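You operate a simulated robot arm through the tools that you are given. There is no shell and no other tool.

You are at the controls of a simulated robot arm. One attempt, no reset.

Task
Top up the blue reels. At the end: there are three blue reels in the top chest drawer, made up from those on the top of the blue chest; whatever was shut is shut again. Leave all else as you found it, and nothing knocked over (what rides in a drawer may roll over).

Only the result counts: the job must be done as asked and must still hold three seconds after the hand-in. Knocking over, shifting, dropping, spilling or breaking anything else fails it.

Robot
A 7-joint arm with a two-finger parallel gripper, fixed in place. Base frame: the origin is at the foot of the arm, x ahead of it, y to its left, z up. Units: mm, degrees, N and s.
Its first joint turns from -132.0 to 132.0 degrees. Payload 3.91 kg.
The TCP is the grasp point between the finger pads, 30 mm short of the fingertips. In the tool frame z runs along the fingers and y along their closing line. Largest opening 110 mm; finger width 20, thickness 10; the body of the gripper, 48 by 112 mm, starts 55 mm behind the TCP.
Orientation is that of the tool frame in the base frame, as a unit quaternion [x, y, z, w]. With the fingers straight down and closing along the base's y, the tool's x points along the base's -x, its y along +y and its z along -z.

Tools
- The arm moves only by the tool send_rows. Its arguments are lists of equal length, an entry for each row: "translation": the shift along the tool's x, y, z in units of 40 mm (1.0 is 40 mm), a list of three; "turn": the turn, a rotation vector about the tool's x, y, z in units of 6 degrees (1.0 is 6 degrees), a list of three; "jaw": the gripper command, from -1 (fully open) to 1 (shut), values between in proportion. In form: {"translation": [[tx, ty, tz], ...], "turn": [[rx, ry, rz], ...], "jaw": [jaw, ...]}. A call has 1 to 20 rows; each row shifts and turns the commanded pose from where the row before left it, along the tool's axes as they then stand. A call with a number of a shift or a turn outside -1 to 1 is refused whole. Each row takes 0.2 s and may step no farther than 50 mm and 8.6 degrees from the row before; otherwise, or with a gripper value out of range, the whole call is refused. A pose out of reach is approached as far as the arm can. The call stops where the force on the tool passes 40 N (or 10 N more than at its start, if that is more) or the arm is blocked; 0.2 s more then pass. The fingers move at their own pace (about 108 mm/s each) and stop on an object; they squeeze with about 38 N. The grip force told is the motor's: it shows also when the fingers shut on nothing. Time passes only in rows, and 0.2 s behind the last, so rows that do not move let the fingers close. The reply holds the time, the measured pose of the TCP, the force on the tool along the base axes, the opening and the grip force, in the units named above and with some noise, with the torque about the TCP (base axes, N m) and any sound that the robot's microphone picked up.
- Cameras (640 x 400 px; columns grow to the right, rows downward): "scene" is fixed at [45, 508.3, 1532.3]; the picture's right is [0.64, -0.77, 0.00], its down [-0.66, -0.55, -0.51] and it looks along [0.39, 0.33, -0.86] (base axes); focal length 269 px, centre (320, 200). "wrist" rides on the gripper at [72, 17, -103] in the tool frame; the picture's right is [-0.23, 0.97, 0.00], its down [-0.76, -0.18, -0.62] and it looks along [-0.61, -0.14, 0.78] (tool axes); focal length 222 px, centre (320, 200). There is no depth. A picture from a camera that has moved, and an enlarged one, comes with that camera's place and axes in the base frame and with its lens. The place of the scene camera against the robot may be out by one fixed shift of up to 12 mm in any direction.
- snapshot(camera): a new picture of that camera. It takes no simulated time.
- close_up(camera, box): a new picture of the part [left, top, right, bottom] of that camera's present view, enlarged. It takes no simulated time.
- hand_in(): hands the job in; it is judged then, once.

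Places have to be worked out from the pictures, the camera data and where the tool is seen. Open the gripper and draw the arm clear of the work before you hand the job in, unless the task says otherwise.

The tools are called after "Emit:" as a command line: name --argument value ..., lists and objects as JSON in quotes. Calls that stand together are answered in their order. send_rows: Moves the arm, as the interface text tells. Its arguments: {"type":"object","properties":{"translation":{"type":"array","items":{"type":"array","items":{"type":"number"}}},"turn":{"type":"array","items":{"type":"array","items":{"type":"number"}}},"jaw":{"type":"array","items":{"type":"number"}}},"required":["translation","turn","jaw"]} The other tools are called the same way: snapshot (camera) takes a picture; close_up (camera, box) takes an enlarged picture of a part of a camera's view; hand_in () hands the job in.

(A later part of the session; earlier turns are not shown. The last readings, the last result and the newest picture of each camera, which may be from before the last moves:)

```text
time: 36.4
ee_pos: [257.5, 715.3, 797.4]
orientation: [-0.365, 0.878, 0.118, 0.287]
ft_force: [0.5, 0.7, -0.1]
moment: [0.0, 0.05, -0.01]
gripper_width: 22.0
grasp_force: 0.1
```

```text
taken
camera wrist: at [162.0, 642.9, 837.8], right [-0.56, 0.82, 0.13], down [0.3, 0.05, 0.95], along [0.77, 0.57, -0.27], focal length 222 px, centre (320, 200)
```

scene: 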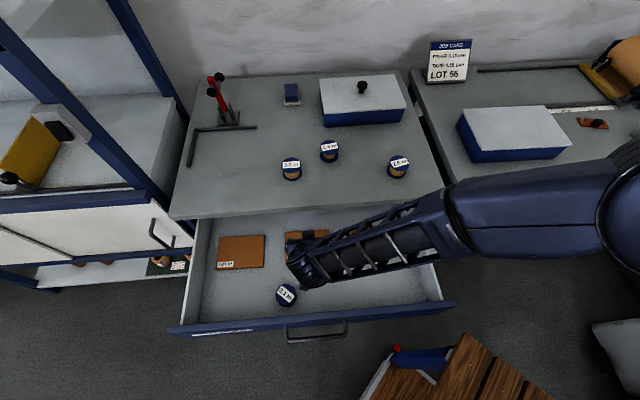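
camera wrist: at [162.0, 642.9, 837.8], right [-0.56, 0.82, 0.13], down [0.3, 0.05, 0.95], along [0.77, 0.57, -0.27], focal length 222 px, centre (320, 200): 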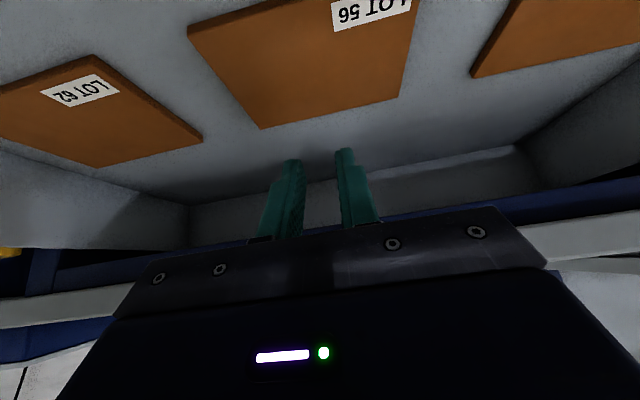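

The drawer holds exactly one blue reel, so two more are needed. I take the 2.6 m reel first, so I rise out of the drawer, level the hand, and move above it to about n≈885, u≈−35.

Emit:
send_rows --translation '[[-0.588, 0, -0.809], [-0.588, 0, -0.809], [-0.588, 0, -0.809], [-0.588, 0, -0.809], [-0.588, 0, -0.809], [-0.3, 0, -0.41], [0, 0, 0], [0, 0, 0], [0, 0, 0], [0, 0, 0], [0, 0, 0], [0, 0, 0], [0, 0, 0]]' --turn '[[0, 0, 0], [0, 0, 0], [0, 0, 0], [0, 0, 0], [0, 0, 0], [0, 0, 0], [0, 1, 0], [0, 1, 0], [0, 1, 0], [0, 1, 0], [0, 1, 0], [0, 1, 0], [0, 0, 0]]' --jaw '[0.6, 0.6, 0.6, 0.6, 0, -0.5, -0.8, -0.8, -0.8, -0.8, -0.8, -0.8, -0.8]'

Emit:
send_rows --translation '[[-0.628, -0.905, 0], [-0.628, -0.905, 0], [-0.628, -0.905, 0], [-0.628, -0.905, 0], [-0.628, -0.905, 0], [-0.628, -0.905, 0], [-0.628, -0.905, 0], [-0.628, -0.905, 0], [0, 0, 0]]' --turn '[[0, 0, 0], [0, 0, 0], [0, 0, 0], [0, 0, 0], [0, 0, 0], [0, 0, 0], [0, 0, 0], [0, 0, 0], [0, 0, 0]]' --jaw '[-0.8, -0.8, -0.8, -0.8, -0.8, -0.8, -0.8, -0.8, -0.8]'

Emit:
snapshot --camera "wrist"

Emit:
snapshot --camera "scene"

```text
time: 39.2
ee_pos: [256.6, 714.9, 1017.0]
orientation: [-0.384, 0.923, 0.0, 0.0]
ft_force: [0.6, 0.6, -0.8]
moment: [0.02, -0.01, -0.01]
gripper_width: 99.0
grasp_force: 0.0
```

```text
time: 41.2
ee_pos: [602.4, 652.6, 1016.5]
orientation: [-0.384, 0.923, -0.001, 0.001]
ft_force: [-0.7, 0.4, -0.1]
moment: [0.0, -0.02, -0.02]
gripper_width: 98.8
grasp_force: 0.1
```

```text
taken
camera wrist: at [540.3, 613.4, 1119.8], right [-0.53, 0.85, 0.0], down [0.66, 0.41, 0.62], along [0.53, 0.33, -0.78], focal length 222 px, centre (320, 200)
```

wrist: 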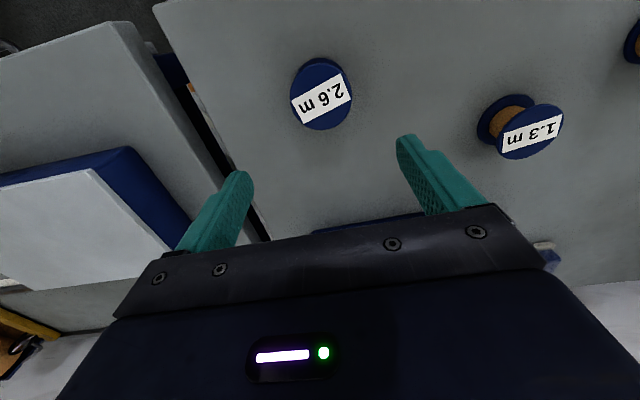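

```text
taken
```

scene: 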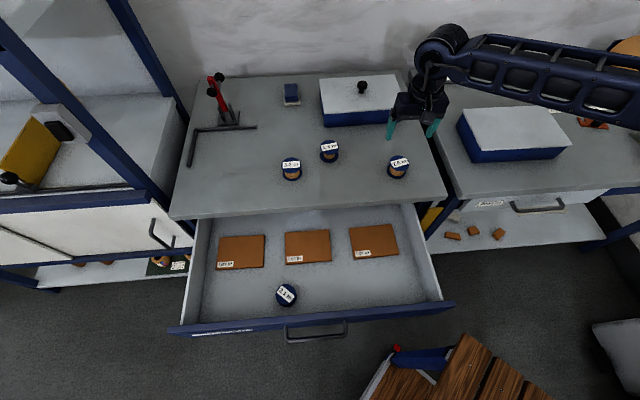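

From the view, the 2.6 m reel is 16–20 mm nearer the robot than the TCP. I recentre and descend 60 mm to measure again at closer range.

Emit:
send_rows --translation '[[0.45, 0.13, 0.5], [0, 0, 0.5], [0, 0, 0.5], [0, 0, 0]]' --turn '[[0, 0, 0], [0, 0, 0], [0, 0, 0], [0, 0, 0]]' --jaw '[-0.8, -0.8, -0.8, -0.8]'

Emit:
snapshot --camera "wrist"

Emit:
close_up --camera "wrist" --box '[240, 50, 400, 170]'

Emit:
close_up --camera "scene" --box '[360, 90, 460, 190]'

```text
time: 42.2
ee_pos: [586.4, 641.7, 957.1]
orientation: [-0.383, 0.924, 0.0, 0.001]
ft_force: [0.5, 0.0, 0.0]
moment: [-0.02, 0.01, -0.02]
gripper_width: 99.5
grasp_force: 0.0
```

```text
taken
camera wrist: at [524.1, 604.2, 1061.1], right [-0.53, 0.85, 0.0], down [0.66, 0.41, 0.62], along [0.53, 0.33, -0.78], focal length 222 px, centre (320, 200)
```

wrist: 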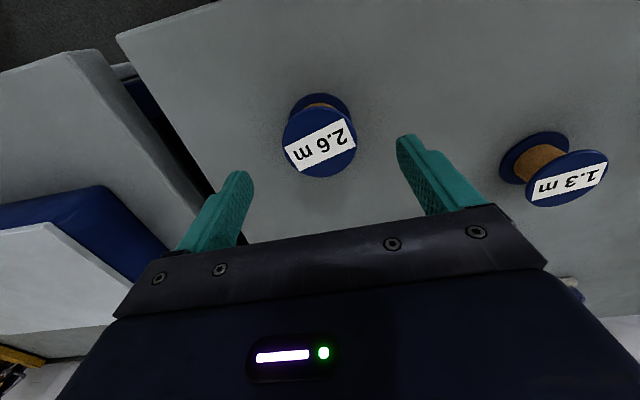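

```text
3.33 times, centred on (320, 110) of wrist
camera zoom: at [524.1, 604.2, 1061.1], right [-0.53, 0.85, 0.0], down [0.66, 0.41, 0.62], along [0.53, 0.33, -0.78], focal length 740 px, centre (320, 500)
```

zoom: 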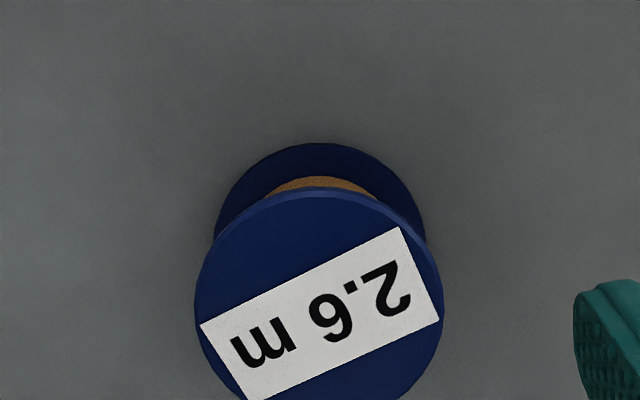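

```text
4.00 times, centred on (410, 140) of scene
camera zoom: at [45.0, 508.3, 1532.3], right [0.64, -0.77, 0.0], down [-0.66, -0.55, -0.51], along [0.39, 0.33, -0.86], focal length 1075 px, centre (-40, 440)
```

zoom: 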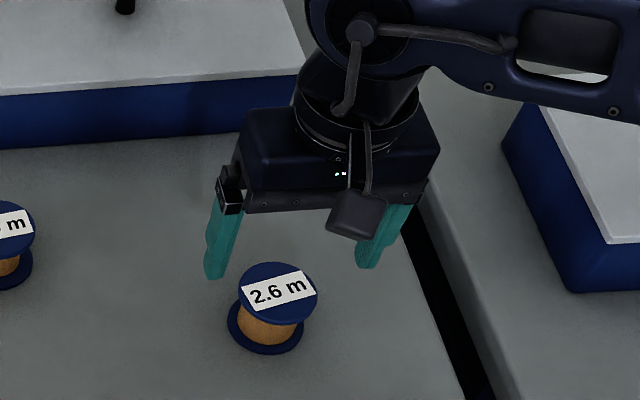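

Triangulating the two wrist views: reel top z≈905, chest surface ≈865, reel about 40 mm tall and 56 mm wide, centre n≈863.5, u≈−41. I centre on it and descend to TCP z=912, so the tips are well above the surface.

Emit:
send_rows --translation '[[0.12, 0.04, 0], [0, 0, 0.5], [0, 0, 0.3], [0, 0, 0.3], [0, 0, 0]]' --turn '[[0, 0, 0], [0, 0, 0], [0, 0, 0], [0, 0, 0], [0, 0, 0]]' --jaw '[-0.8, -0.8, -0.8, -0.8, -0.8]'

Emit:
snapshot --camera "wrist"

Emit:
close_up --camera "wrist" --box '[200, 90, 440, 240]'

Emit:
close_up --camera "scene" --box '[360, 110, 440, 190]'

```text
time: 43.4
ee_pos: [582.6, 640.7, 913.6]
orientation: [-0.383, 0.924, -0.001, 0.001]
ft_force: [0.0, 0.2, 0.1]
moment: [0.01, -0.02, -0.02]
gripper_width: 98.9
grasp_force: 0.0
```

```text
taken
camera wrist: at [519.6, 601.6, 1016.5], right [-0.53, 0.85, 0.0], down [0.66, 0.41, 0.62], along [0.53, 0.33, -0.78], focal length 222 px, centre (320, 200)
```

wrist: 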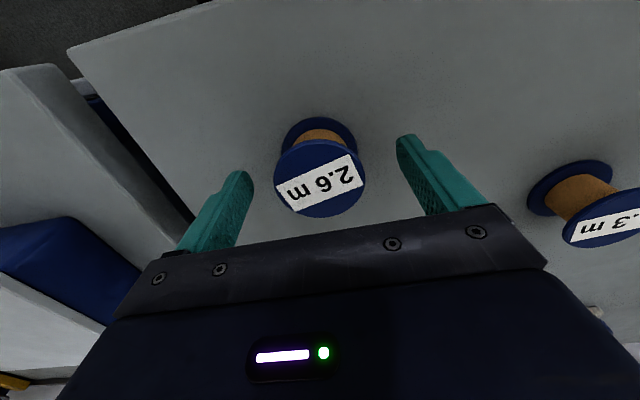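

```text
2.67 times, centred on (320, 165) of wrist
camera zoom: at [519.6, 601.6, 1016.5], right [-0.53, 0.85, 0.0], down [0.66, 0.41, 0.62], along [0.53, 0.33, -0.78], focal length 592 px, centre (320, 293)
```

zoom: 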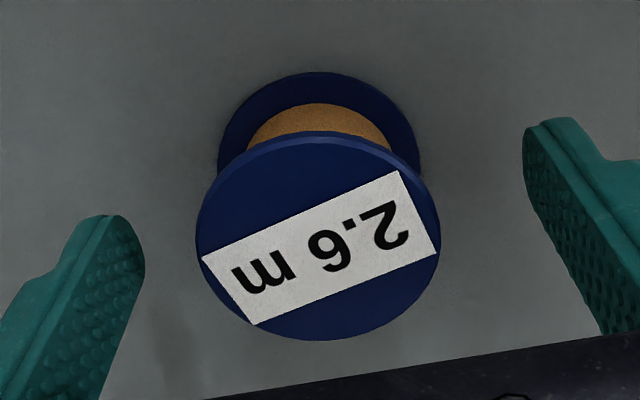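

```text
5.00 times, centred on (400, 150) of scene
camera zoom: at [45.0, 508.3, 1532.3], right [0.64, -0.77, 0.0], down [-0.66, -0.55, -0.51], along [0.39, 0.33, -0.86], focal length 1343 px, centre (-80, 450)
```

zoom: 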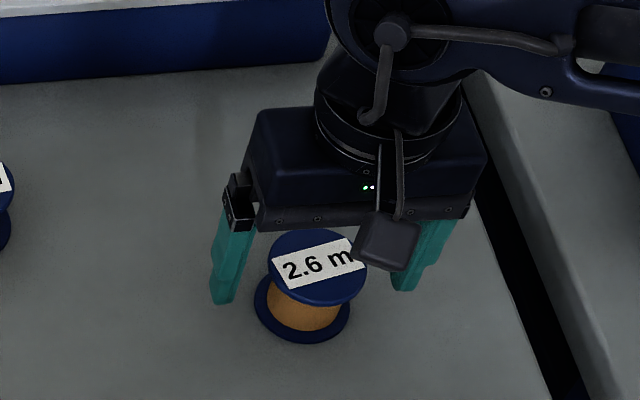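

The TCP is centred on the reel (n=865, u=−41). Reel top is ≈902 and the surface ≈864. I lower 12 mm, keeping the tips about 7 mm above the surface, and check the force.

Emit:
send_rows --translation '[[0, 0, 0.15], [0, 0, 0.15], [0, 0, 0]]' --turn '[[0, 0, 0], [0, 0, 0], [0, 0, 0]]' --jaw '[-0.8, -0.8, -0.8]'

Emit:
close_up --camera "scene" --box '[370, 120, 430, 190]'

```text
time: 44.2
ee_pos: [582.2, 640.4, 901.7]
orientation: [-0.384, 0.924, -0.001, 0.001]
ft_force: [0.4, -0.1, -0.6]
moment: [-0.01, 0.01, 0.03]
gripper_width: 99.0
grasp_force: 0.0
```

```text
5.71 times, centred on (400, 155) of scene
camera zoom: at [45.0, 508.3, 1532.3], right [0.64, -0.77, 0.0], down [-0.66, -0.55, -0.51], along [0.39, 0.33, -0.86], focal length 1535 px, centre (-137, 457)
```

zoom: 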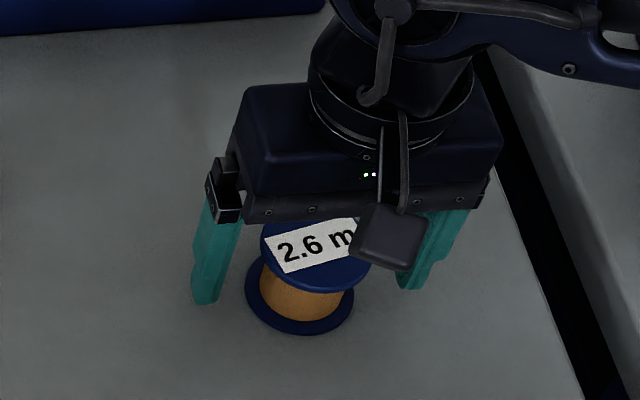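

No contact yet. I lower 3 mm more so the pads reach both flanges, then close on the reel.

Emit:
send_rows --translation '[[0, 0, 0.075], [0, 0, 0], [0, 0, 0], [0, 0, 0], [0, 0, 0]]' --turn '[[0, 0, 0], [0, 0, 0], [0, 0, 0], [0, 0, 0], [0, 0, 0]]' --jaw '[-0.8, -0.4, 0, 0.3, 0.3]'

```text
time: 45.4
ee_pos: [583.0, 640.0, 899.2]
orientation: [-0.383, 0.924, -0.001, 0.001]
ft_force: [0.2, -0.6, -0.5]
moment: [0.0, 0.01, 0.01]
gripper_width: 56.9
grasp_force: 37.6
```

The reel is gripped (56.9 mm, 37.6 N). I lift 70 mm and check that it came up cleanly.

Emit:
send_rows --translation '[[0, 0, -0.25], [0, 0, -0.5], [0, 0, -0.5], [0, 0, -0.5], [0, 0, 0]]' --turn '[[0, 0, 0], [0, 0, 0], [0, 0, 0], [0, 0, 0], [0, 0, 0]]' --jaw '[0.5, 0.5, 0.5, 0.5, 0.5]'

Emit:
snapshot --camera "scene"

Emit:
snapshot --camera "wrist"

```text
time: 46.6
ee_pos: [582.9, 641.1, 969.0]
orientation: [-0.384, 0.923, 0.0, 0.001]
ft_force: [-0.9, 0.1, -1.4]
moment: [0.02, -0.03, 0.0]
gripper_width: 57.0
grasp_force: 38.4
```

```text
taken
```

scene: 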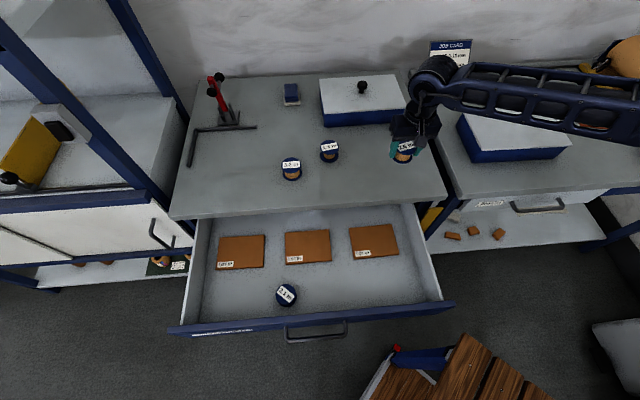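

```text
taken
camera wrist: at [521.0, 601.6, 1071.9], right [-0.53, 0.85, 0.0], down [0.66, 0.41, 0.62], along [0.53, 0.33, -0.78], focal length 222 px, centre (320, 200)
```

wrist: 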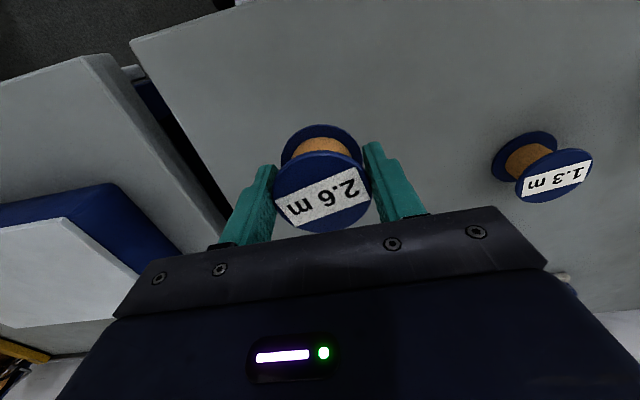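

The reel is lifted cleanly. I carry it at this height over the open drawer, to n≈585, u≈−150, in front of the pressboard pieces and well right of the 2.1 m reel.

Emit:
send_rows --translation '[[0.5, 0.2, 0], [0.877, 0.34, 0], [0.877, 0.34, 0], [0.877, 0.34, 0], [0.877, 0.34, 0], [0.877, 0.34, 0], [0.877, 0.34, 0], [0.877, 0.34, 0], [0.38, 0.14, 0], [0, 0, 0]]' --turn '[[0, 0, 0], [0, 0, 0], [0, 0, 0], [0, 0, 0], [0, 0, 0], [0, 0, 0], [0, 0, 0], [0, 0, 0], [0, 0, 0], [0, 0, 0]]' --jaw '[0.5, 0.5, 0.5, 0.5, 0.5, 0.5, 0.5, 0.5, 0.5, 0.5]'

Emit:
snapshot --camera "scene"

Emit:
snapshot --camera "wrist"

```text
time: 48.8
ee_pos: [309.5, 518.3, 966.9]
orientation: [-0.384, 0.923, -0.001, 0.001]
ft_force: [0.0, -0.6, -0.3]
moment: [0.0, -0.01, -0.01]
gripper_width: 56.8
grasp_force: 37.7
```

```text
taken
```

scene: 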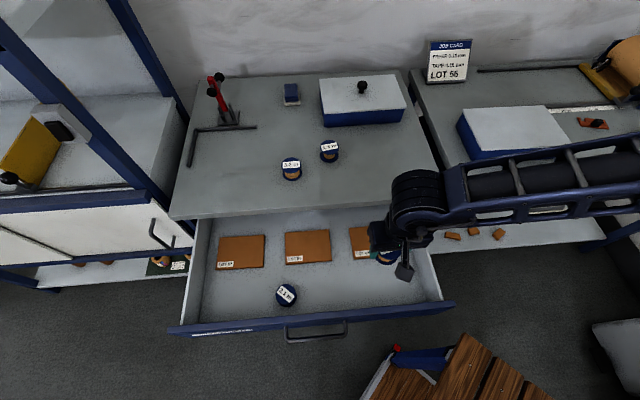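

```text
taken
camera wrist: at [245.8, 478.8, 1070.8], right [-0.53, 0.85, 0.0], down [0.66, 0.41, 0.62], along [0.53, 0.33, -0.78], focal length 222 px, centre (320, 200)
```

wrist: 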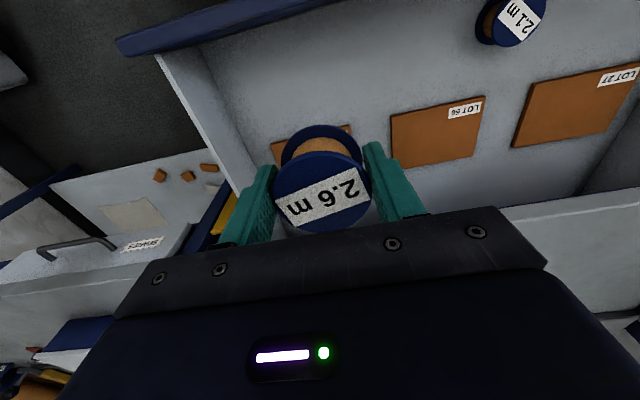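

The position is right, but I shift 23 mm further back so the camera housing will clear the drawer front. Then I descend to TCP z≈765 for a check.

Emit:
send_rows --translation '[[-0.575, 0, 0], [0, 0, 0.7], [0, 0, 0.9], [0, 0, 0.9], [0, 0, 0.9], [0, 0, 0.9], [0, 0, 0.7], [0, 0, 0]]' --turn '[[0, 0, 0], [0, 0, 0], [0, 0, 0], [0, 0, 0], [0, 0, 0], [0, 0, 0], [0, 0, 0], [0, 0, 0]]' --jaw '[0.5, 0.5, 0.5, 0.5, 0.5, 0.5, 0.5, 0.5]'

Emit:
snapshot --camera "scene"

Emit:
snapshot --camera "wrist"

```text
time: 50.6
ee_pos: [323.6, 535.2, 770.6]
orientation: [-0.383, 0.924, -0.001, 0.0]
ft_force: [-0.3, -0.3, -1.7]
moment: [0.0, 0.01, 0.04]
gripper_width: 56.7
grasp_force: 37.8
```

```text
taken
```

scene: 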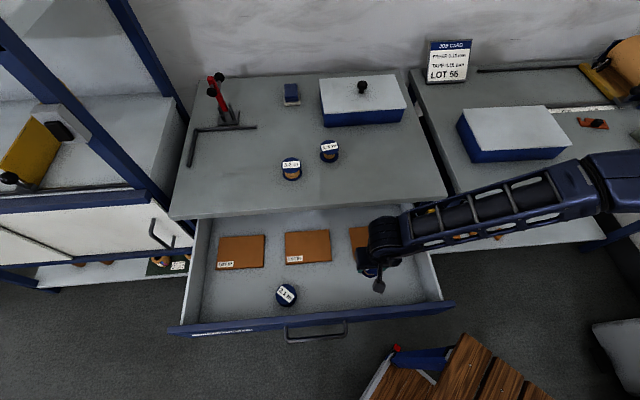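

```text
taken
camera wrist: at [261.9, 495.6, 873.7], right [-0.53, 0.85, 0.0], down [0.66, 0.41, 0.62], along [0.53, 0.33, -0.78], focal length 222 px, centre (320, 200)
```

wrist: 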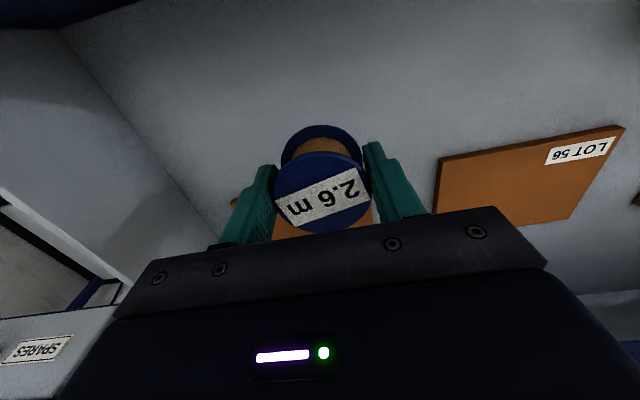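

Triangulating the LOT 56 piece puts the drawer floor near z≈667, so the reel should touch at TCP ≈701. I descend to about 712 and then feel for the floor in small steps.

Emit:
send_rows --translation '[[0, 0, 0.5], [0, 0, 0.5], [0, 0, 0.45], [0, 0, 0]]' --turn '[[0, 0, 0], [0, 0, 0], [0, 0, 0], [0, 0, 0]]' --jaw '[0.5, 0.5, 0.5, 0.5]'

Emit:
snapshot --camera "wrist"

```text
time: 51.6
ee_pos: [325.3, 535.6, 714.8]
orientation: [-0.384, 0.923, 0.001, 0.002]
ft_force: [3.7, -1.6, 30.9]
moment: [0.13, -0.18, 0.17]
gripper_width: 56.9
grasp_force: 38.8
```

```text
taken
camera wrist: at [262.2, 496.5, 817.8], right [-0.53, 0.85, 0.0], down [0.66, 0.41, 0.63], along [0.53, 0.33, -0.78], focal length 222 px, centre (320, 200)
```

wrist: 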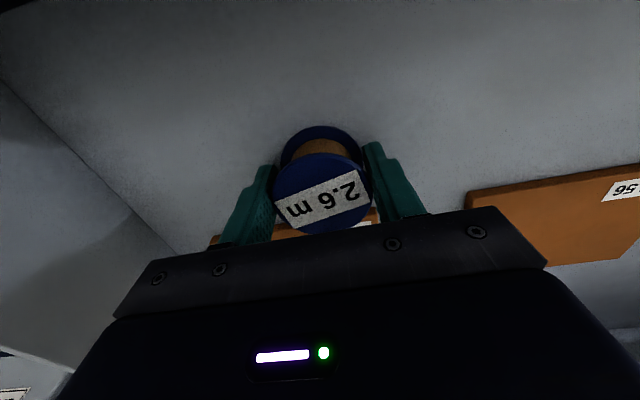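

The reel has touched the floor (31 N at z=714.8). I raise 2 mm to take off the pressure, open the jaws, and rise straight up.

Emit:
send_rows --translation '[[0, 0, -0.04], [0, 0, 0], [0, 0, 0], [0, 0, 0], [0, 0, -0.25], [0, 0, -0.5], [0, 0, -0.75], [0, 0, -0.75], [0, 0, 0]]' --turn '[[0, 0, 0], [0, 0, 0], [0, 0, 0], [0, 0, 0], [0, 0, 0], [0, 0, 0], [0, 0, 0], [0, 0, 0], [0, 0, 0]]' --jaw '[0.5, 0.0, -0.2, -0.4, -0.4, -0.4, -0.4, -0.4, -0.4]'

Emit:
snapshot --camera "wrist"

Emit:
snapshot --camera "scene"

```text
time: 53.6
ee_pos: [322.8, 537.0, 802.0]
orientation: [-0.384, 0.923, 0.001, 0.001]
ft_force: [-0.1, 0.3, 0.4]
moment: [-0.06, -0.02, 0.02]
gripper_width: 76.7
grasp_force: 0.1
```

```text
taken
camera wrist: at [260.0, 496.9, 904.9], right [-0.53, 0.85, 0.0], down [0.66, 0.41, 0.62], along [0.53, 0.33, -0.78], focal length 222 px, centre (320, 200)
```

wrist: 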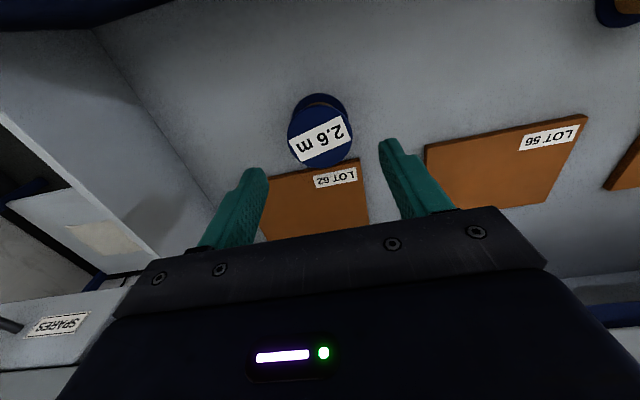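

```text
taken
```

scene: 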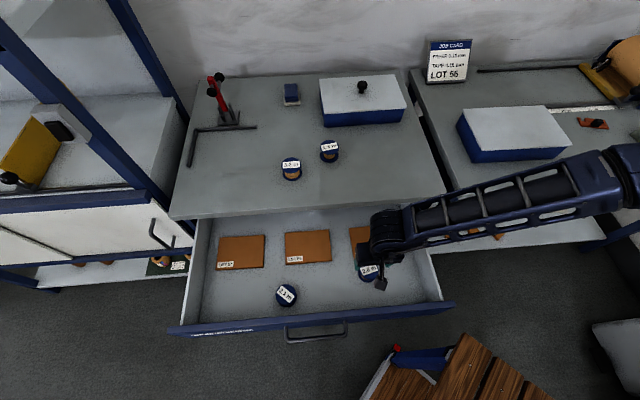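

The 2.6 m reel stands upright in the drawer. I rise and move over the 3.2 m reel, which the corrected scene position puts at about n≈887, u≈−361.

Emit:
send_rows --translation '[[0, 0, -1], [0, 0, -1], [0, 0, -1], [0, 0, -1], [0, 0, -1], [0, 0, 0]]' --turn '[[0, 0, 0], [0, 0, 0], [0, 0, 0], [0, 0, 0], [0, 0, 0], [0, 0, 0]]' --jaw '[-0.8, -0.8, -0.8, -0.8, -0.8, -0.8]'

Emit:
send_rows --translation '[[-0.86, 0.656, 0], [-0.86, 0.656, 0], [-0.86, 0.656, 0], [-0.86, 0.656, 0], [-0.86, 0.656, 0], [-0.86, 0.656, 0], [-0.86, 0.656, 0], [-0.86, 0.656, 0], [0, 0, 0]]' --turn '[[0, 0, 0], [0, 0, 0], [0, 0, 0], [0, 0, 0], [0, 0, 0], [0, 0, 0], [0, 0, 0], [0, 0, 0], [0, 0, 0]]' --jaw '[-0.8, -0.8, -0.8, -0.8, -0.8, -0.8, -0.8, -0.8, -0.8]'

Emit:
snapshot --camera "wrist"

Emit:
snapshot --camera "scene"

```text
time: 55.0
ee_pos: [322.0, 534.9, 1002.8]
orientation: [-0.384, 0.923, 0.0, 0.002]
ft_force: [0.4, -0.3, -0.6]
moment: [-0.01, -0.04, 0.01]
gripper_width: 99.0
grasp_force: 0.1
```

```text
time: 57.0
ee_pos: [369.1, 877.1, 1003.5]
orientation: [-0.383, 0.924, 0.0, 0.001]
ft_force: [-0.1, 0.2, -0.1]
moment: [-0.03, 0.0, -0.02]
gripper_width: 99.1
grasp_force: 0.1
```

```text
taken
camera wrist: at [306.8, 838.1, 1106.2], right [-0.53, 0.85, 0.0], down [0.66, 0.42, 0.62], along [0.53, 0.33, -0.78], focal length 222 px, centre (320, 200)
```

wrist: 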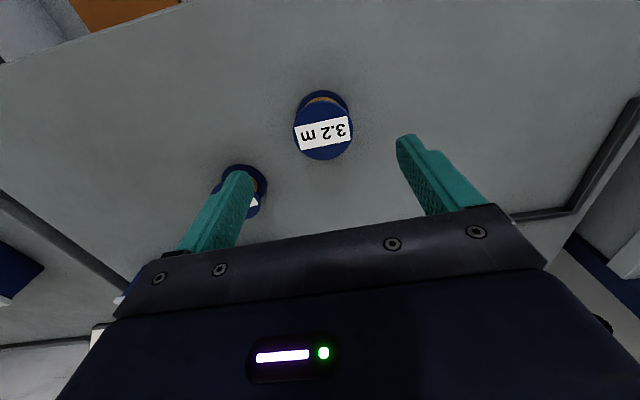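

```text
taken
```

scene: 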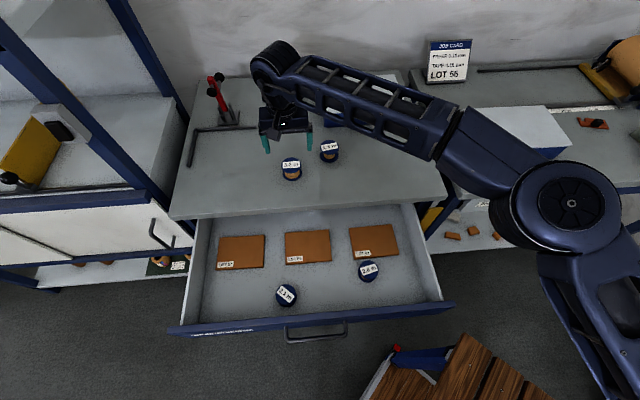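

The 3.2 m reel is at n≈887, u≈−360. I centre on it and descend 50 mm for a finer measurement.

Emit:
send_rows --translation '[[-0.155, 0.025, 0.25], [0, 0, 0.5], [0, 0, 0.5], [0, 0, 0]]' --turn '[[0, 0, 0], [0, 0, 0], [0, 0, 0], [0, 0, 0]]' --jaw '[-0.8, -0.8, -0.8, -0.8]'

Emit:
close_up --camera "wrist" --box '[220, 80, 420, 205]'

Emit:
snapshot --camera "wrist"

```text
time: 58.0
ee_pos: [372.4, 881.5, 951.3]
orientation: [-0.383, 0.924, -0.001, 0.002]
ft_force: [0.0, -0.3, -0.3]
moment: [-0.02, 0.02, 0.0]
gripper_width: 99.1
grasp_force: 0.0
```

```text
3.20 times, centred on (320, 142) of wrist
camera zoom: at [309.6, 843.5, 1054.6], right [-0.53, 0.85, 0.0], down [0.66, 0.41, 0.62], along [0.53, 0.33, -0.78], focal length 711 px, centre (320, 384)
```

zoom: 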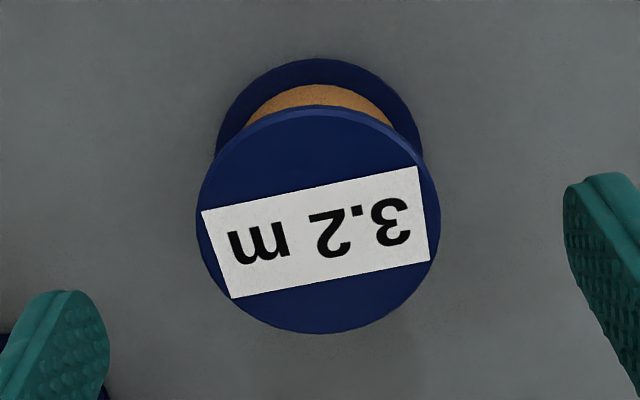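

```text
taken
camera wrist: at [309.6, 843.5, 1054.6], right [-0.53, 0.85, 0.0], down [0.66, 0.41, 0.62], along [0.53, 0.33, -0.78], focal length 222 px, centre (320, 200)
```

wrist: 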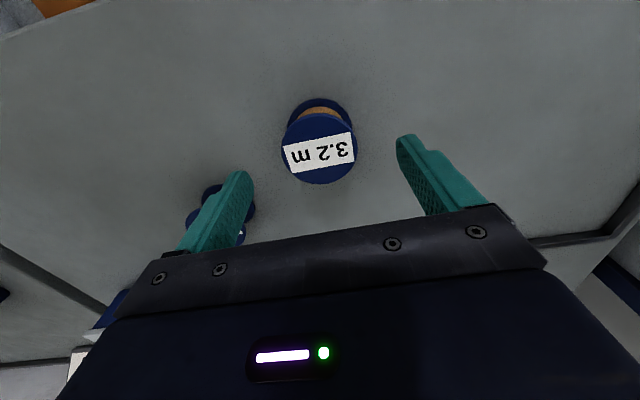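

Centring is within 1 mm, and the 1.3 m reel is over 50 mm clear of the finger. I descend 52 mm to grasp height.

Emit:
send_rows --translation '[[0, 0, 0.5], [0, 0, 0.5], [0, 0, 0.2], [0, 0, 0.1], [0, 0, 0]]' --turn '[[0, 0, 0], [0, 0, 0], [0, 0, 0], [0, 0, 0], [0, 0, 0]]' --jaw '[-0.8, -0.8, -0.8, -0.8, -0.8]'

Emit:
snapshot --camera "wrist"

```text
time: 59.2
ee_pos: [372.8, 883.0, 902.0]
orientation: [-0.383, 0.924, 0.0, 0.001]
ft_force: [0.8, -0.5, -0.1]
moment: [0.05, -0.03, 0.0]
gripper_width: 98.9
grasp_force: 0.0
```

```text
taken
camera wrist: at [309.7, 843.5, 1004.5], right [-0.53, 0.85, 0.0], down [0.66, 0.41, 0.62], along [0.53, 0.33, -0.78], focal length 222 px, centre (320, 200)
```

wrist: 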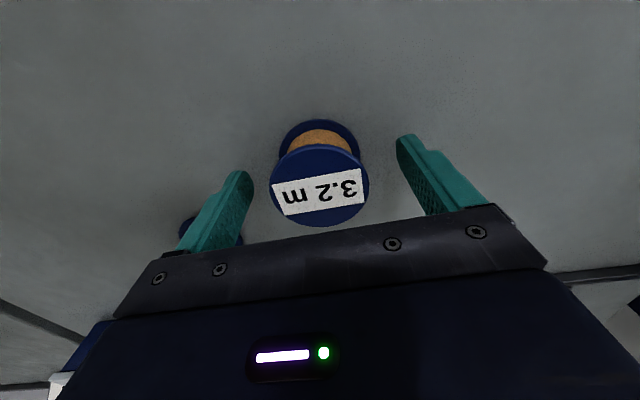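

Pose is right and free of contact; I lower another 2.5 mm and close on the 3.2 m reel.

Emit:
send_rows --translation '[[0, 0, 0.06], [0, 0, 0], [0, 0, 0], [0, 0, 0], [0, 0, 0]]' --turn '[[0, 0, 0], [0, 0, 0], [0, 0, 0], [0, 0, 0], [0, 0, 0]]' --jaw '[-0.8, -0.4, 0, 0.3, 0.5]'

```text
time: 60.4
ee_pos: [373.0, 882.4, 899.1]
orientation: [-0.384, 0.923, 0.0, 0.001]
ft_force: [0.5, 0.2, 1.7]
moment: [0.06, 0.02, 0.03]
gripper_width: 56.7
grasp_force: 38.0
```

Gripped (56.7 mm, 38 N). I lift 70 mm and carry it over the drawer to n≈605, u≈−275, between the two reels already there.

Emit:
send_rows --translation '[[0, 0, -0.25], [0, 0, -0.5], [0, 0, -0.5], [0, 0, -0.5], [0, 0, 0]]' --turn '[[0, 0, 0], [0, 0, 0], [0, 0, 0], [0, 0, 0], [0, 0, 0]]' --jaw '[0.5, 0.5, 0.5, 0.5, 0.5]'

Emit:
snapshot --camera "wrist"

Emit:
send_rows --translation '[[0.5, -0.15, 0], [0.877, -0.264, 0], [0.877, -0.264, 0], [0.877, -0.264, 0], [0.877, -0.264, 0], [0.877, -0.264, 0], [0.877, -0.264, 0], [0.877, -0.264, 0], [0.43, -0.13, 0], [0, 0, 0]]' --turn '[[0, 0, 0], [0, 0, 0], [0, 0, 0], [0, 0, 0], [0, 0, 0], [0, 0, 0], [0, 0, 0], [0, 0, 0], [0, 0, 0], [0, 0, 0]]' --jaw '[0.5, 0.5, 0.5, 0.5, 0.5, 0.5, 0.5, 0.5, 0.5, 0.5]'

Emit:
snapshot --camera "wrist"

Emit:
snapshot --camera "scene"

```text
time: 61.6
ee_pos: [372.2, 883.2, 967.6]
orientation: [-0.383, 0.924, 0.0, 0.001]
ft_force: [-0.1, 0.5, 0.1]
moment: [-0.04, 0.0, 0.0]
gripper_width: 56.7
grasp_force: 38.0
```

```text
taken
camera wrist: at [309.7, 843.9, 1070.5], right [-0.53, 0.85, 0.0], down [0.66, 0.41, 0.62], along [0.53, 0.33, -0.78], focal length 222 px, centre (320, 200)
```

wrist: 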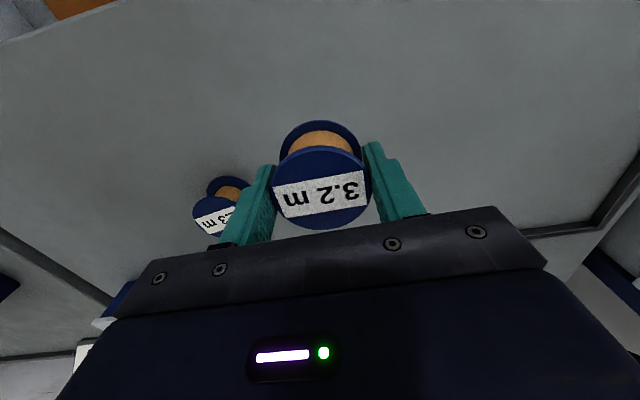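

```text
time: 63.8
ee_pos: [231.6, 622.9, 967.7]
orientation: [-0.384, 0.924, 0.0, 0.001]
ft_force: [0.3, 0.0, -1.4]
moment: [-0.01, -0.02, -0.02]
gripper_width: 56.7
grasp_force: 37.9
```

```text
taken
camera wrist: at [169.8, 583.0, 1070.2], right [-0.53, 0.85, 0.0], down [0.66, 0.41, 0.62], along [0.53, 0.33, -0.78], focal length 222 px, centre (320, 200)
```

wrist: 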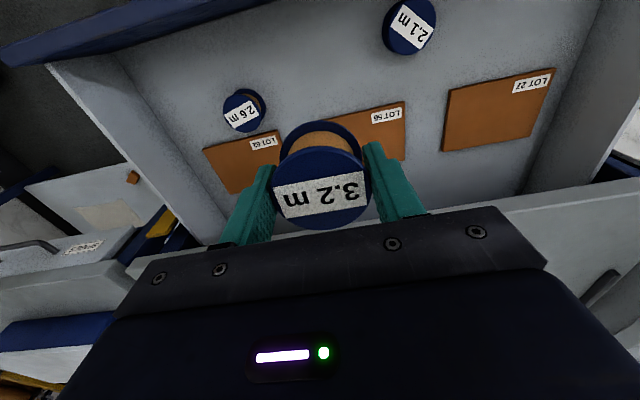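

```text
taken
```

scene: 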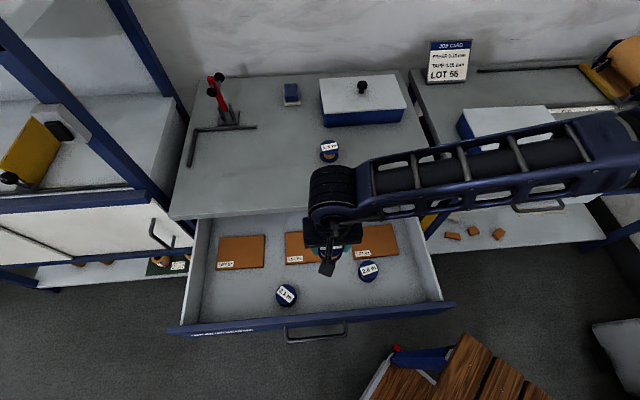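

Placement spot (n=604, u=−277) is clear of the other reels and the LOT 56 piece. I descend to about 732 and then touch down at about 715.

Emit:
send_rows --translation '[[0, 0, 0.7], [0, 0, 0.9], [0, 0, 0.9], [0, 0, 0.9], [0, 0, 0.9], [0, 0, 0.9], [0, 0, 0.7], [0, 0, 0]]' --turn '[[0, 0, 0], [0, 0, 0], [0, 0, 0], [0, 0, 0], [0, 0, 0], [0, 0, 0], [0, 0, 0], [0, 0, 0]]' --jaw '[0.5, 0.5, 0.5, 0.5, 0.5, 0.5, 0.5, 0.5]'

Emit:
snapshot --camera "wrist"

```text
time: 65.6
ee_pos: [232.0, 622.7, 735.5]
orientation: [-0.383, 0.924, -0.001, 0.001]
ft_force: [-0.2, -0.8, -0.4]
moment: [0.02, -0.02, 0.05]
gripper_width: 56.8
grasp_force: 38.4
```

```text
taken
camera wrist: at [170.2, 583.7, 838.5], right [-0.53, 0.85, 0.0], down [0.66, 0.41, 0.62], along [0.53, 0.33, -0.78], focal length 222 px, centre (320, 200)
```

wrist: 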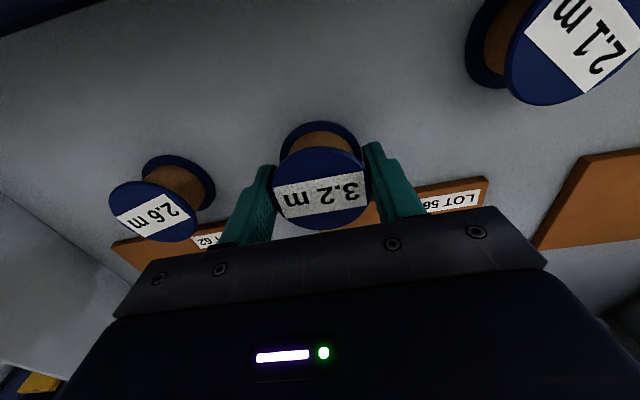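

Spot is clear. I lower 16 mm more slowly and check.

Emit:
send_rows --translation '[[0, 0, 0.15], [0, 0, 0.15], [0, 0, 0.1], [0, 0, 0], [0, 0, 0]]' --turn '[[0, 0, 0], [0, 0, 0], [0, 0, 0], [0, 0, 0], [0, 0, 0]]' --jaw '[0.5, 0.5, 0.5, 0.5, 0.5]'

```text
time: 66.8
ee_pos: [234.4, 622.9, 717.5]
orientation: [-0.384, 0.923, 0.0, 0.001]
ft_force: [0.5, -0.1, -0.6]
moment: [0.02, 0.01, -0.02]
gripper_width: 56.4
grasp_force: 37.9
```

No contact yet at 717.5; I lower 2.5 mm.

Emit:
send_rows --translation '[[0, 0, 0.06], [0, 0, 0], [0, 0, 0]]' --turn '[[0, 0, 0], [0, 0, 0], [0, 0, 0]]' --jaw '[0.5, 0.5, 0.5]'

```text
time: 67.6
ee_pos: [233.6, 622.9, 715.5]
orientation: [-0.384, 0.923, 0.0, 0.001]
ft_force: [1.1, 0.9, 17.2]
moment: [0.13, 0.03, 0.0]
gripper_width: 56.7
grasp_force: 37.8
```

The reel is on the floor (17 N). I ease up 1 mm, open, and rise straight up.

Emit:
send_rows --translation '[[0, 0, -0.02], [0, 0, 0], [0, 0, 0], [0, 0, 0], [0, 0, -0.25], [0, 0, -0.5], [0, 0, -0.75], [0, 0, -1], [0, 0, -1], [0, 0, -1], [0, 0, -1], [0, 0, -1], [0, 0, 0]]' --turn '[[0, 0, 0], [0, 0, 0], [0, 0, 0], [0, 0, 0], [0, 0, 0], [0, 0, 0], [0, 0, 0], [0, 0, 0], [0, 0, 0], [0, 0, 0], [0, 0, 0], [0, 0, 0], [0, 0, 0]]' --jaw '[0.5, 0.0, -0.2, -0.4, -0.4, -0.4, -0.4, -0.4, -0.4, -0.4, -0.4, -0.4, -0.4]'

Emit:
snapshot --camera "wrist"

Emit:
snapshot --camera "scene"

```text
time: 70.4
ee_pos: [235.0, 625.4, 972.1]
orientation: [-0.384, 0.923, 0.0, 0.001]
ft_force: [-0.3, -0.8, 0.7]
moment: [0.01, 0.01, -0.02]
gripper_width: 77.0
grasp_force: 0.1
```

```text
taken
camera wrist: at [171.8, 585.2, 1076.4], right [-0.53, 0.85, 0.0], down [0.66, 0.41, 0.62], along [0.53, 0.33, -0.78], focal length 222 px, centre (320, 200)
```

wrist: 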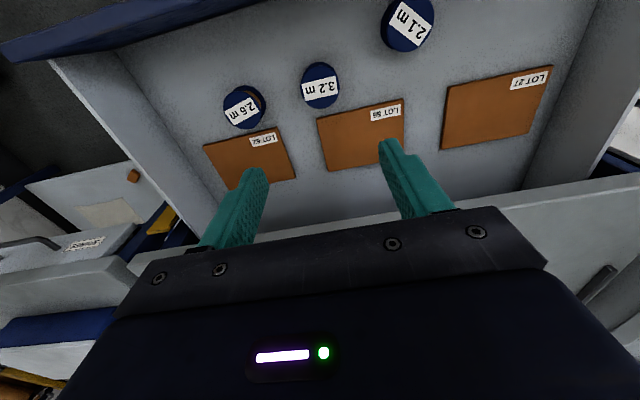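

```text
taken
```

scene: 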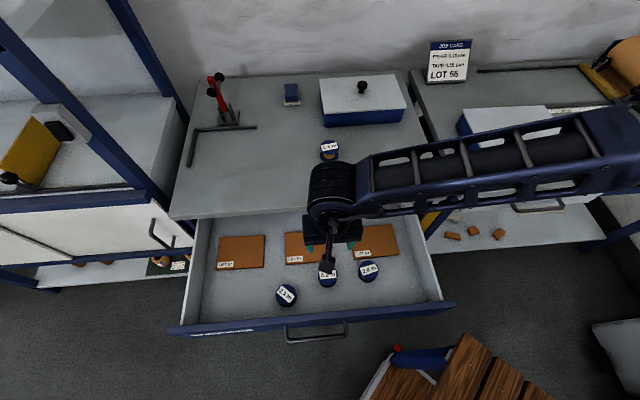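

All three blue reels (2.1, 2.6 and 3.2 m) stand in the drawer, and the pressboard pieces are untouched. To shut the drawer I'll push the handle bar with closed fingers, so I first move in front of the drawer to n≈402, u≈−326 at this height.

Emit:
send_rows --translation '[[0.858, 0.208, 0], [0.858, 0.208, 0], [0.858, 0.208, 0], [0.858, 0.208, 0], [0.858, 0.208, 0], [0.858, 0.208, 0], [0, 0, 0], [0, 0, 0]]' --turn '[[0, 0, 0], [0, 0, 0], [0, 0, 0], [0, 0, 0], [0, 0, 0], [0, 0, 0], [0, 0, 0], [0, 0, 0]]' --jaw '[-0.4, -0.4, -0.4, -0.4, 0, 0.5, 1, 1]'

Emit:
snapshot --camera "wrist"

Emit:
snapshot --camera "scene"

```text
time: 72.2
ee_pos: [54.6, 514.4, 973.4]
orientation: [-0.383, 0.924, 0.0, 0.001]
ft_force: [0.1, -0.6, 0.2]
moment: [-0.01, 0.0, -0.03]
gripper_width: 0.1
grasp_force: 38.0
```

```text
taken
camera wrist: at [-7.8, 474.0, 1076.8], right [-0.53, 0.85, 0.0], down [0.66, 0.41, 0.62], along [0.53, 0.33, -0.78], focal length 222 px, centre (320, 200)
```

wrist: 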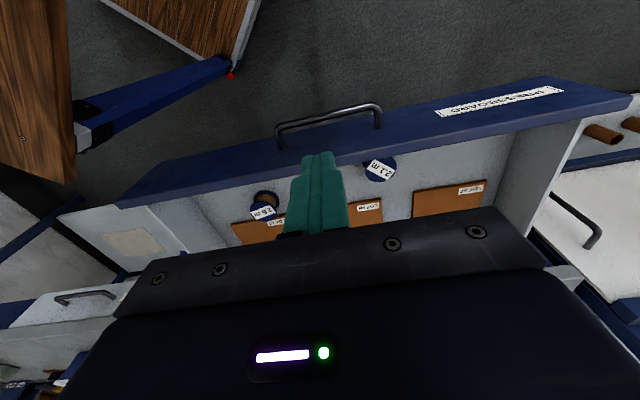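

```text
taken
```

scene: 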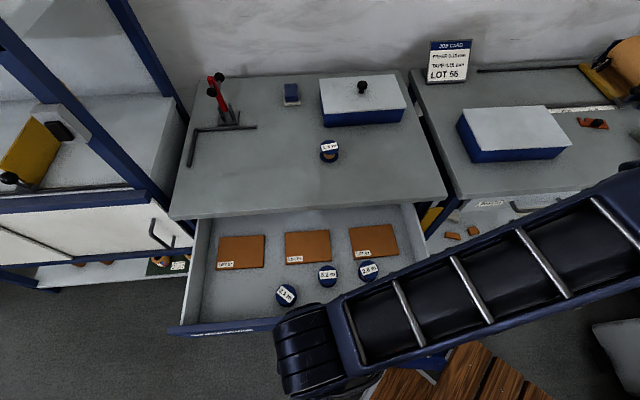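

The bar is at n≈441 and my closed fingers at n=402, so they will come down in front of it with about 24 mm clearance. I descend to bar height.

Emit:
send_rows --translation '[[0, 0, 0.9], [0, 0, 0.96], [0, 0, 0.96], [0, 0, 0.96], [0, 0, 0]]' --turn '[[0, 0, 0], [0, 0, 0], [0, 0, 0], [0, 0, 0], [0, 0, 0]]' --jaw '[1, 1, 1, 1, 1]'

Emit:
snapshot --camera "wrist"

```text
time: 73.4
ee_pos: [53.4, 512.4, 823.6]
orientation: [-0.383, 0.924, 0.0, 0.001]
ft_force: [-0.3, 0.2, -0.1]
moment: [-0.01, -0.01, -0.04]
gripper_width: 0.2
grasp_force: 37.5
```

```text
taken
camera wrist: at [-9.7, 472.7, 926.3], right [-0.53, 0.85, 0.0], down [0.66, 0.41, 0.62], along [0.53, 0.33, -0.78], focal length 222 px, centre (320, 200)
```

wrist: 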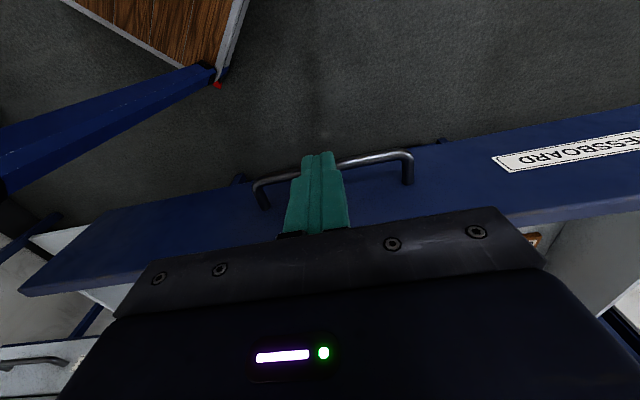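

Good alignment with the handle's middle. I descend the remaining 82 mm to TCP z≈742.

Emit:
send_rows --translation '[[0, 0, 0.7], [0, 0, 0.7], [0, 0, 0.65], [0, 0, 0]]' --turn '[[0, 0, 0], [0, 0, 0], [0, 0, 0], [0, 0, 0]]' --jaw '[1, 1, 1, 1]'

Emit:
snapshot --camera "wrist"

```text
time: 74.4
ee_pos: [54.1, 510.3, 740.5]
orientation: [-0.383, 0.924, 0.0, 0.001]
ft_force: [0.4, -0.6, 0.2]
moment: [-0.02, -0.01, 0.01]
gripper_width: 0.0
grasp_force: 38.0
```

```text
taken
camera wrist: at [-7.7, 470.8, 843.1], right [-0.53, 0.85, 0.0], down [0.66, 0.41, 0.62], along [0.53, 0.33, -0.78], focal length 222 px, centre (320, 200)
```

wrist: 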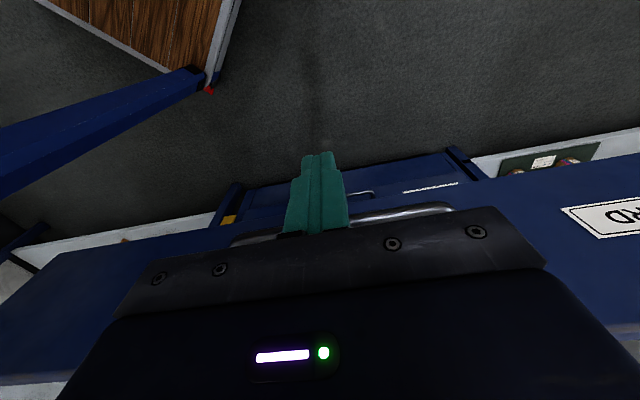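

The fingers are in front of the bar with the right height. I push forward gently, first 40 mm.

Emit:
send_rows --translation '[[-0.25, 0, 0], [-0.25, 0, 0], [-0.25, 0, 0], [-0.25, 0, 0], [-0.25, 0, 0], [0, 0, 0]]' --turn '[[0, 0, 0], [0, 0, 0], [0, 0, 0], [0, 0, 0], [0, 0, 0], [0, 0, 0]]' --jaw '[1, 1, 1, 1, 1, 1]'

Emit:
snapshot --camera "scene"

```text
time: 75.8
ee_pos: [90.3, 546.2, 741.1]
orientation: [-0.385, 0.923, -0.001, 0.001]
ft_force: [-0.4, 0.3, 0.3]
moment: [0.02, 0.01, 0.0]
gripper_width: 0.1
grasp_force: 37.6
```

```text
taken
```

scene: 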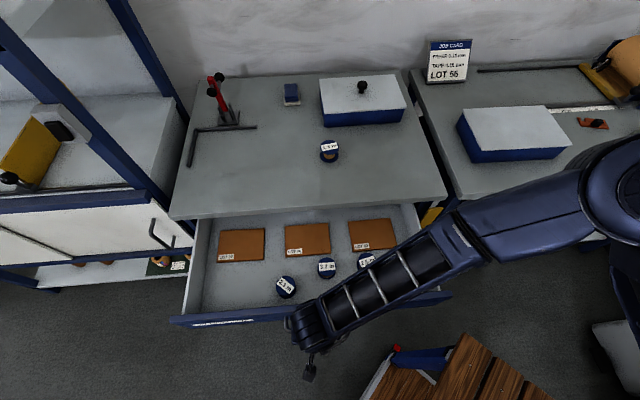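

The drawer is moving in with negligible force. I keep pushing 190 mm at a moderate speed.

Emit:
send_rows --translation '[[-0.3, 0, 0], [-0.45, 0, 0], [-0.5, 0, 0], [-0.5, 0, 0], [-0.5, 0, 0], [-0.5, 0, 0], [-0.5, 0, 0], [-0.5, 0, 0], [-0.45, 0, 0], [-0.3, 0, 0], [-0.15, 0, 0], [0, 0, 0]]' --turn '[[0, 0, 0], [0, 0, 0], [0, 0, 0], [0, 0, 0], [0, 0, 0], [0, 0, 0], [0, 0, 0], [0, 0, 0], [0, 0, 0], [0, 0, 0], [0, 0, 0], [0, 0, 0]]' --jaw '[1, 1, 1, 1, 1, 1, 1, 1, 1, 1, 1, 1]'

Emit:
snapshot --camera "scene"

Emit:
snapshot --camera "wrist"

```text
time: 78.4
ee_pos: [218.8, 679.2, 742.5]
orientation: [-0.383, 0.924, 0.001, 0.002]
ft_force: [0.2, 0.0, 0.1]
moment: [-0.01, -0.03, 0.04]
gripper_width: 0.2
grasp_force: 37.4
```

```text
taken
```

scene: 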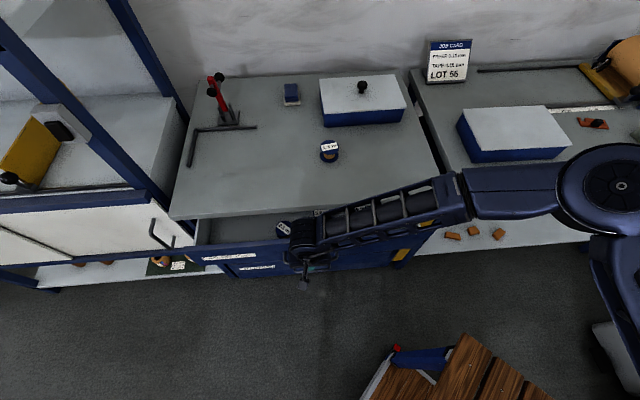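

```text
taken
camera wrist: at [156.9, 640.4, 844.7], right [-0.53, 0.85, 0.0], down [0.66, 0.41, 0.62], along [0.53, 0.33, -0.78], focal length 222 px, centre (320, 200)
```

wrist: 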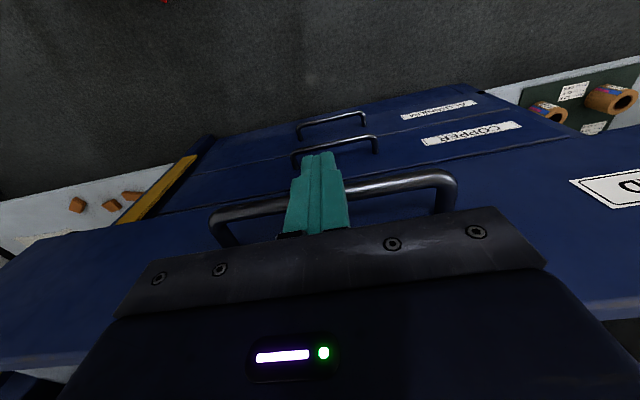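

The drawer is about 100 mm from shut. Before the last stretch I back off 20 mm and tilt the hand 24° back, so the hand and forearm stay in front of the chest top's edge. I also lower 5 mm.

Emit:
send_rows --translation '[[0.25, 0, 0], [0.25, 0, 0], [0, 0, 0], [0, 0, 0], [0, 0, 0], [0, 0, 0], [0.051, 0, 0.114], [0, 0, 0]]' --turn '[[0, 0, 0], [0, 0, 0], [0, -1, 0], [0, -1, 0], [0, -1, 0], [0, -1, 0], [0, 0, 0], [0, 0, 0]]' --jaw '[1, 1, 1, 1, 1, 1, 1, 1]'

Emit:
snapshot --camera "scene"

Emit:
snapshot --camera "wrist"

```text
time: 80.2
ee_pos: [205.6, 664.9, 735.4]
orientation: [-0.376, 0.903, 0.079, 0.193]
ft_force: [0.7, -0.2, -0.3]
moment: [-0.01, -0.02, 0.04]
gripper_width: 0.5
grasp_force: 37.3
```

```text
taken
```

scene: 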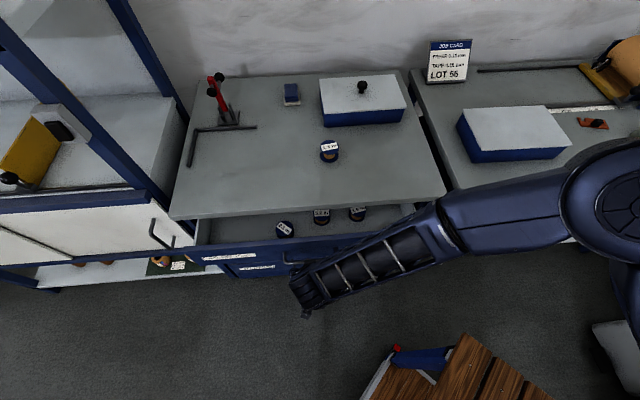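

```text
taken
camera wrist: at [117.9, 600.1, 799.8], right [-0.54, 0.83, 0.09], down [0.44, 0.19, 0.88], along [0.72, 0.52, -0.47], focal length 222 px, centre (320, 200)
```

wrist: 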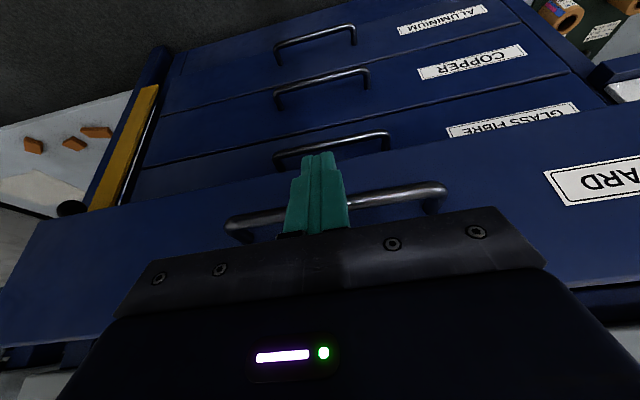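

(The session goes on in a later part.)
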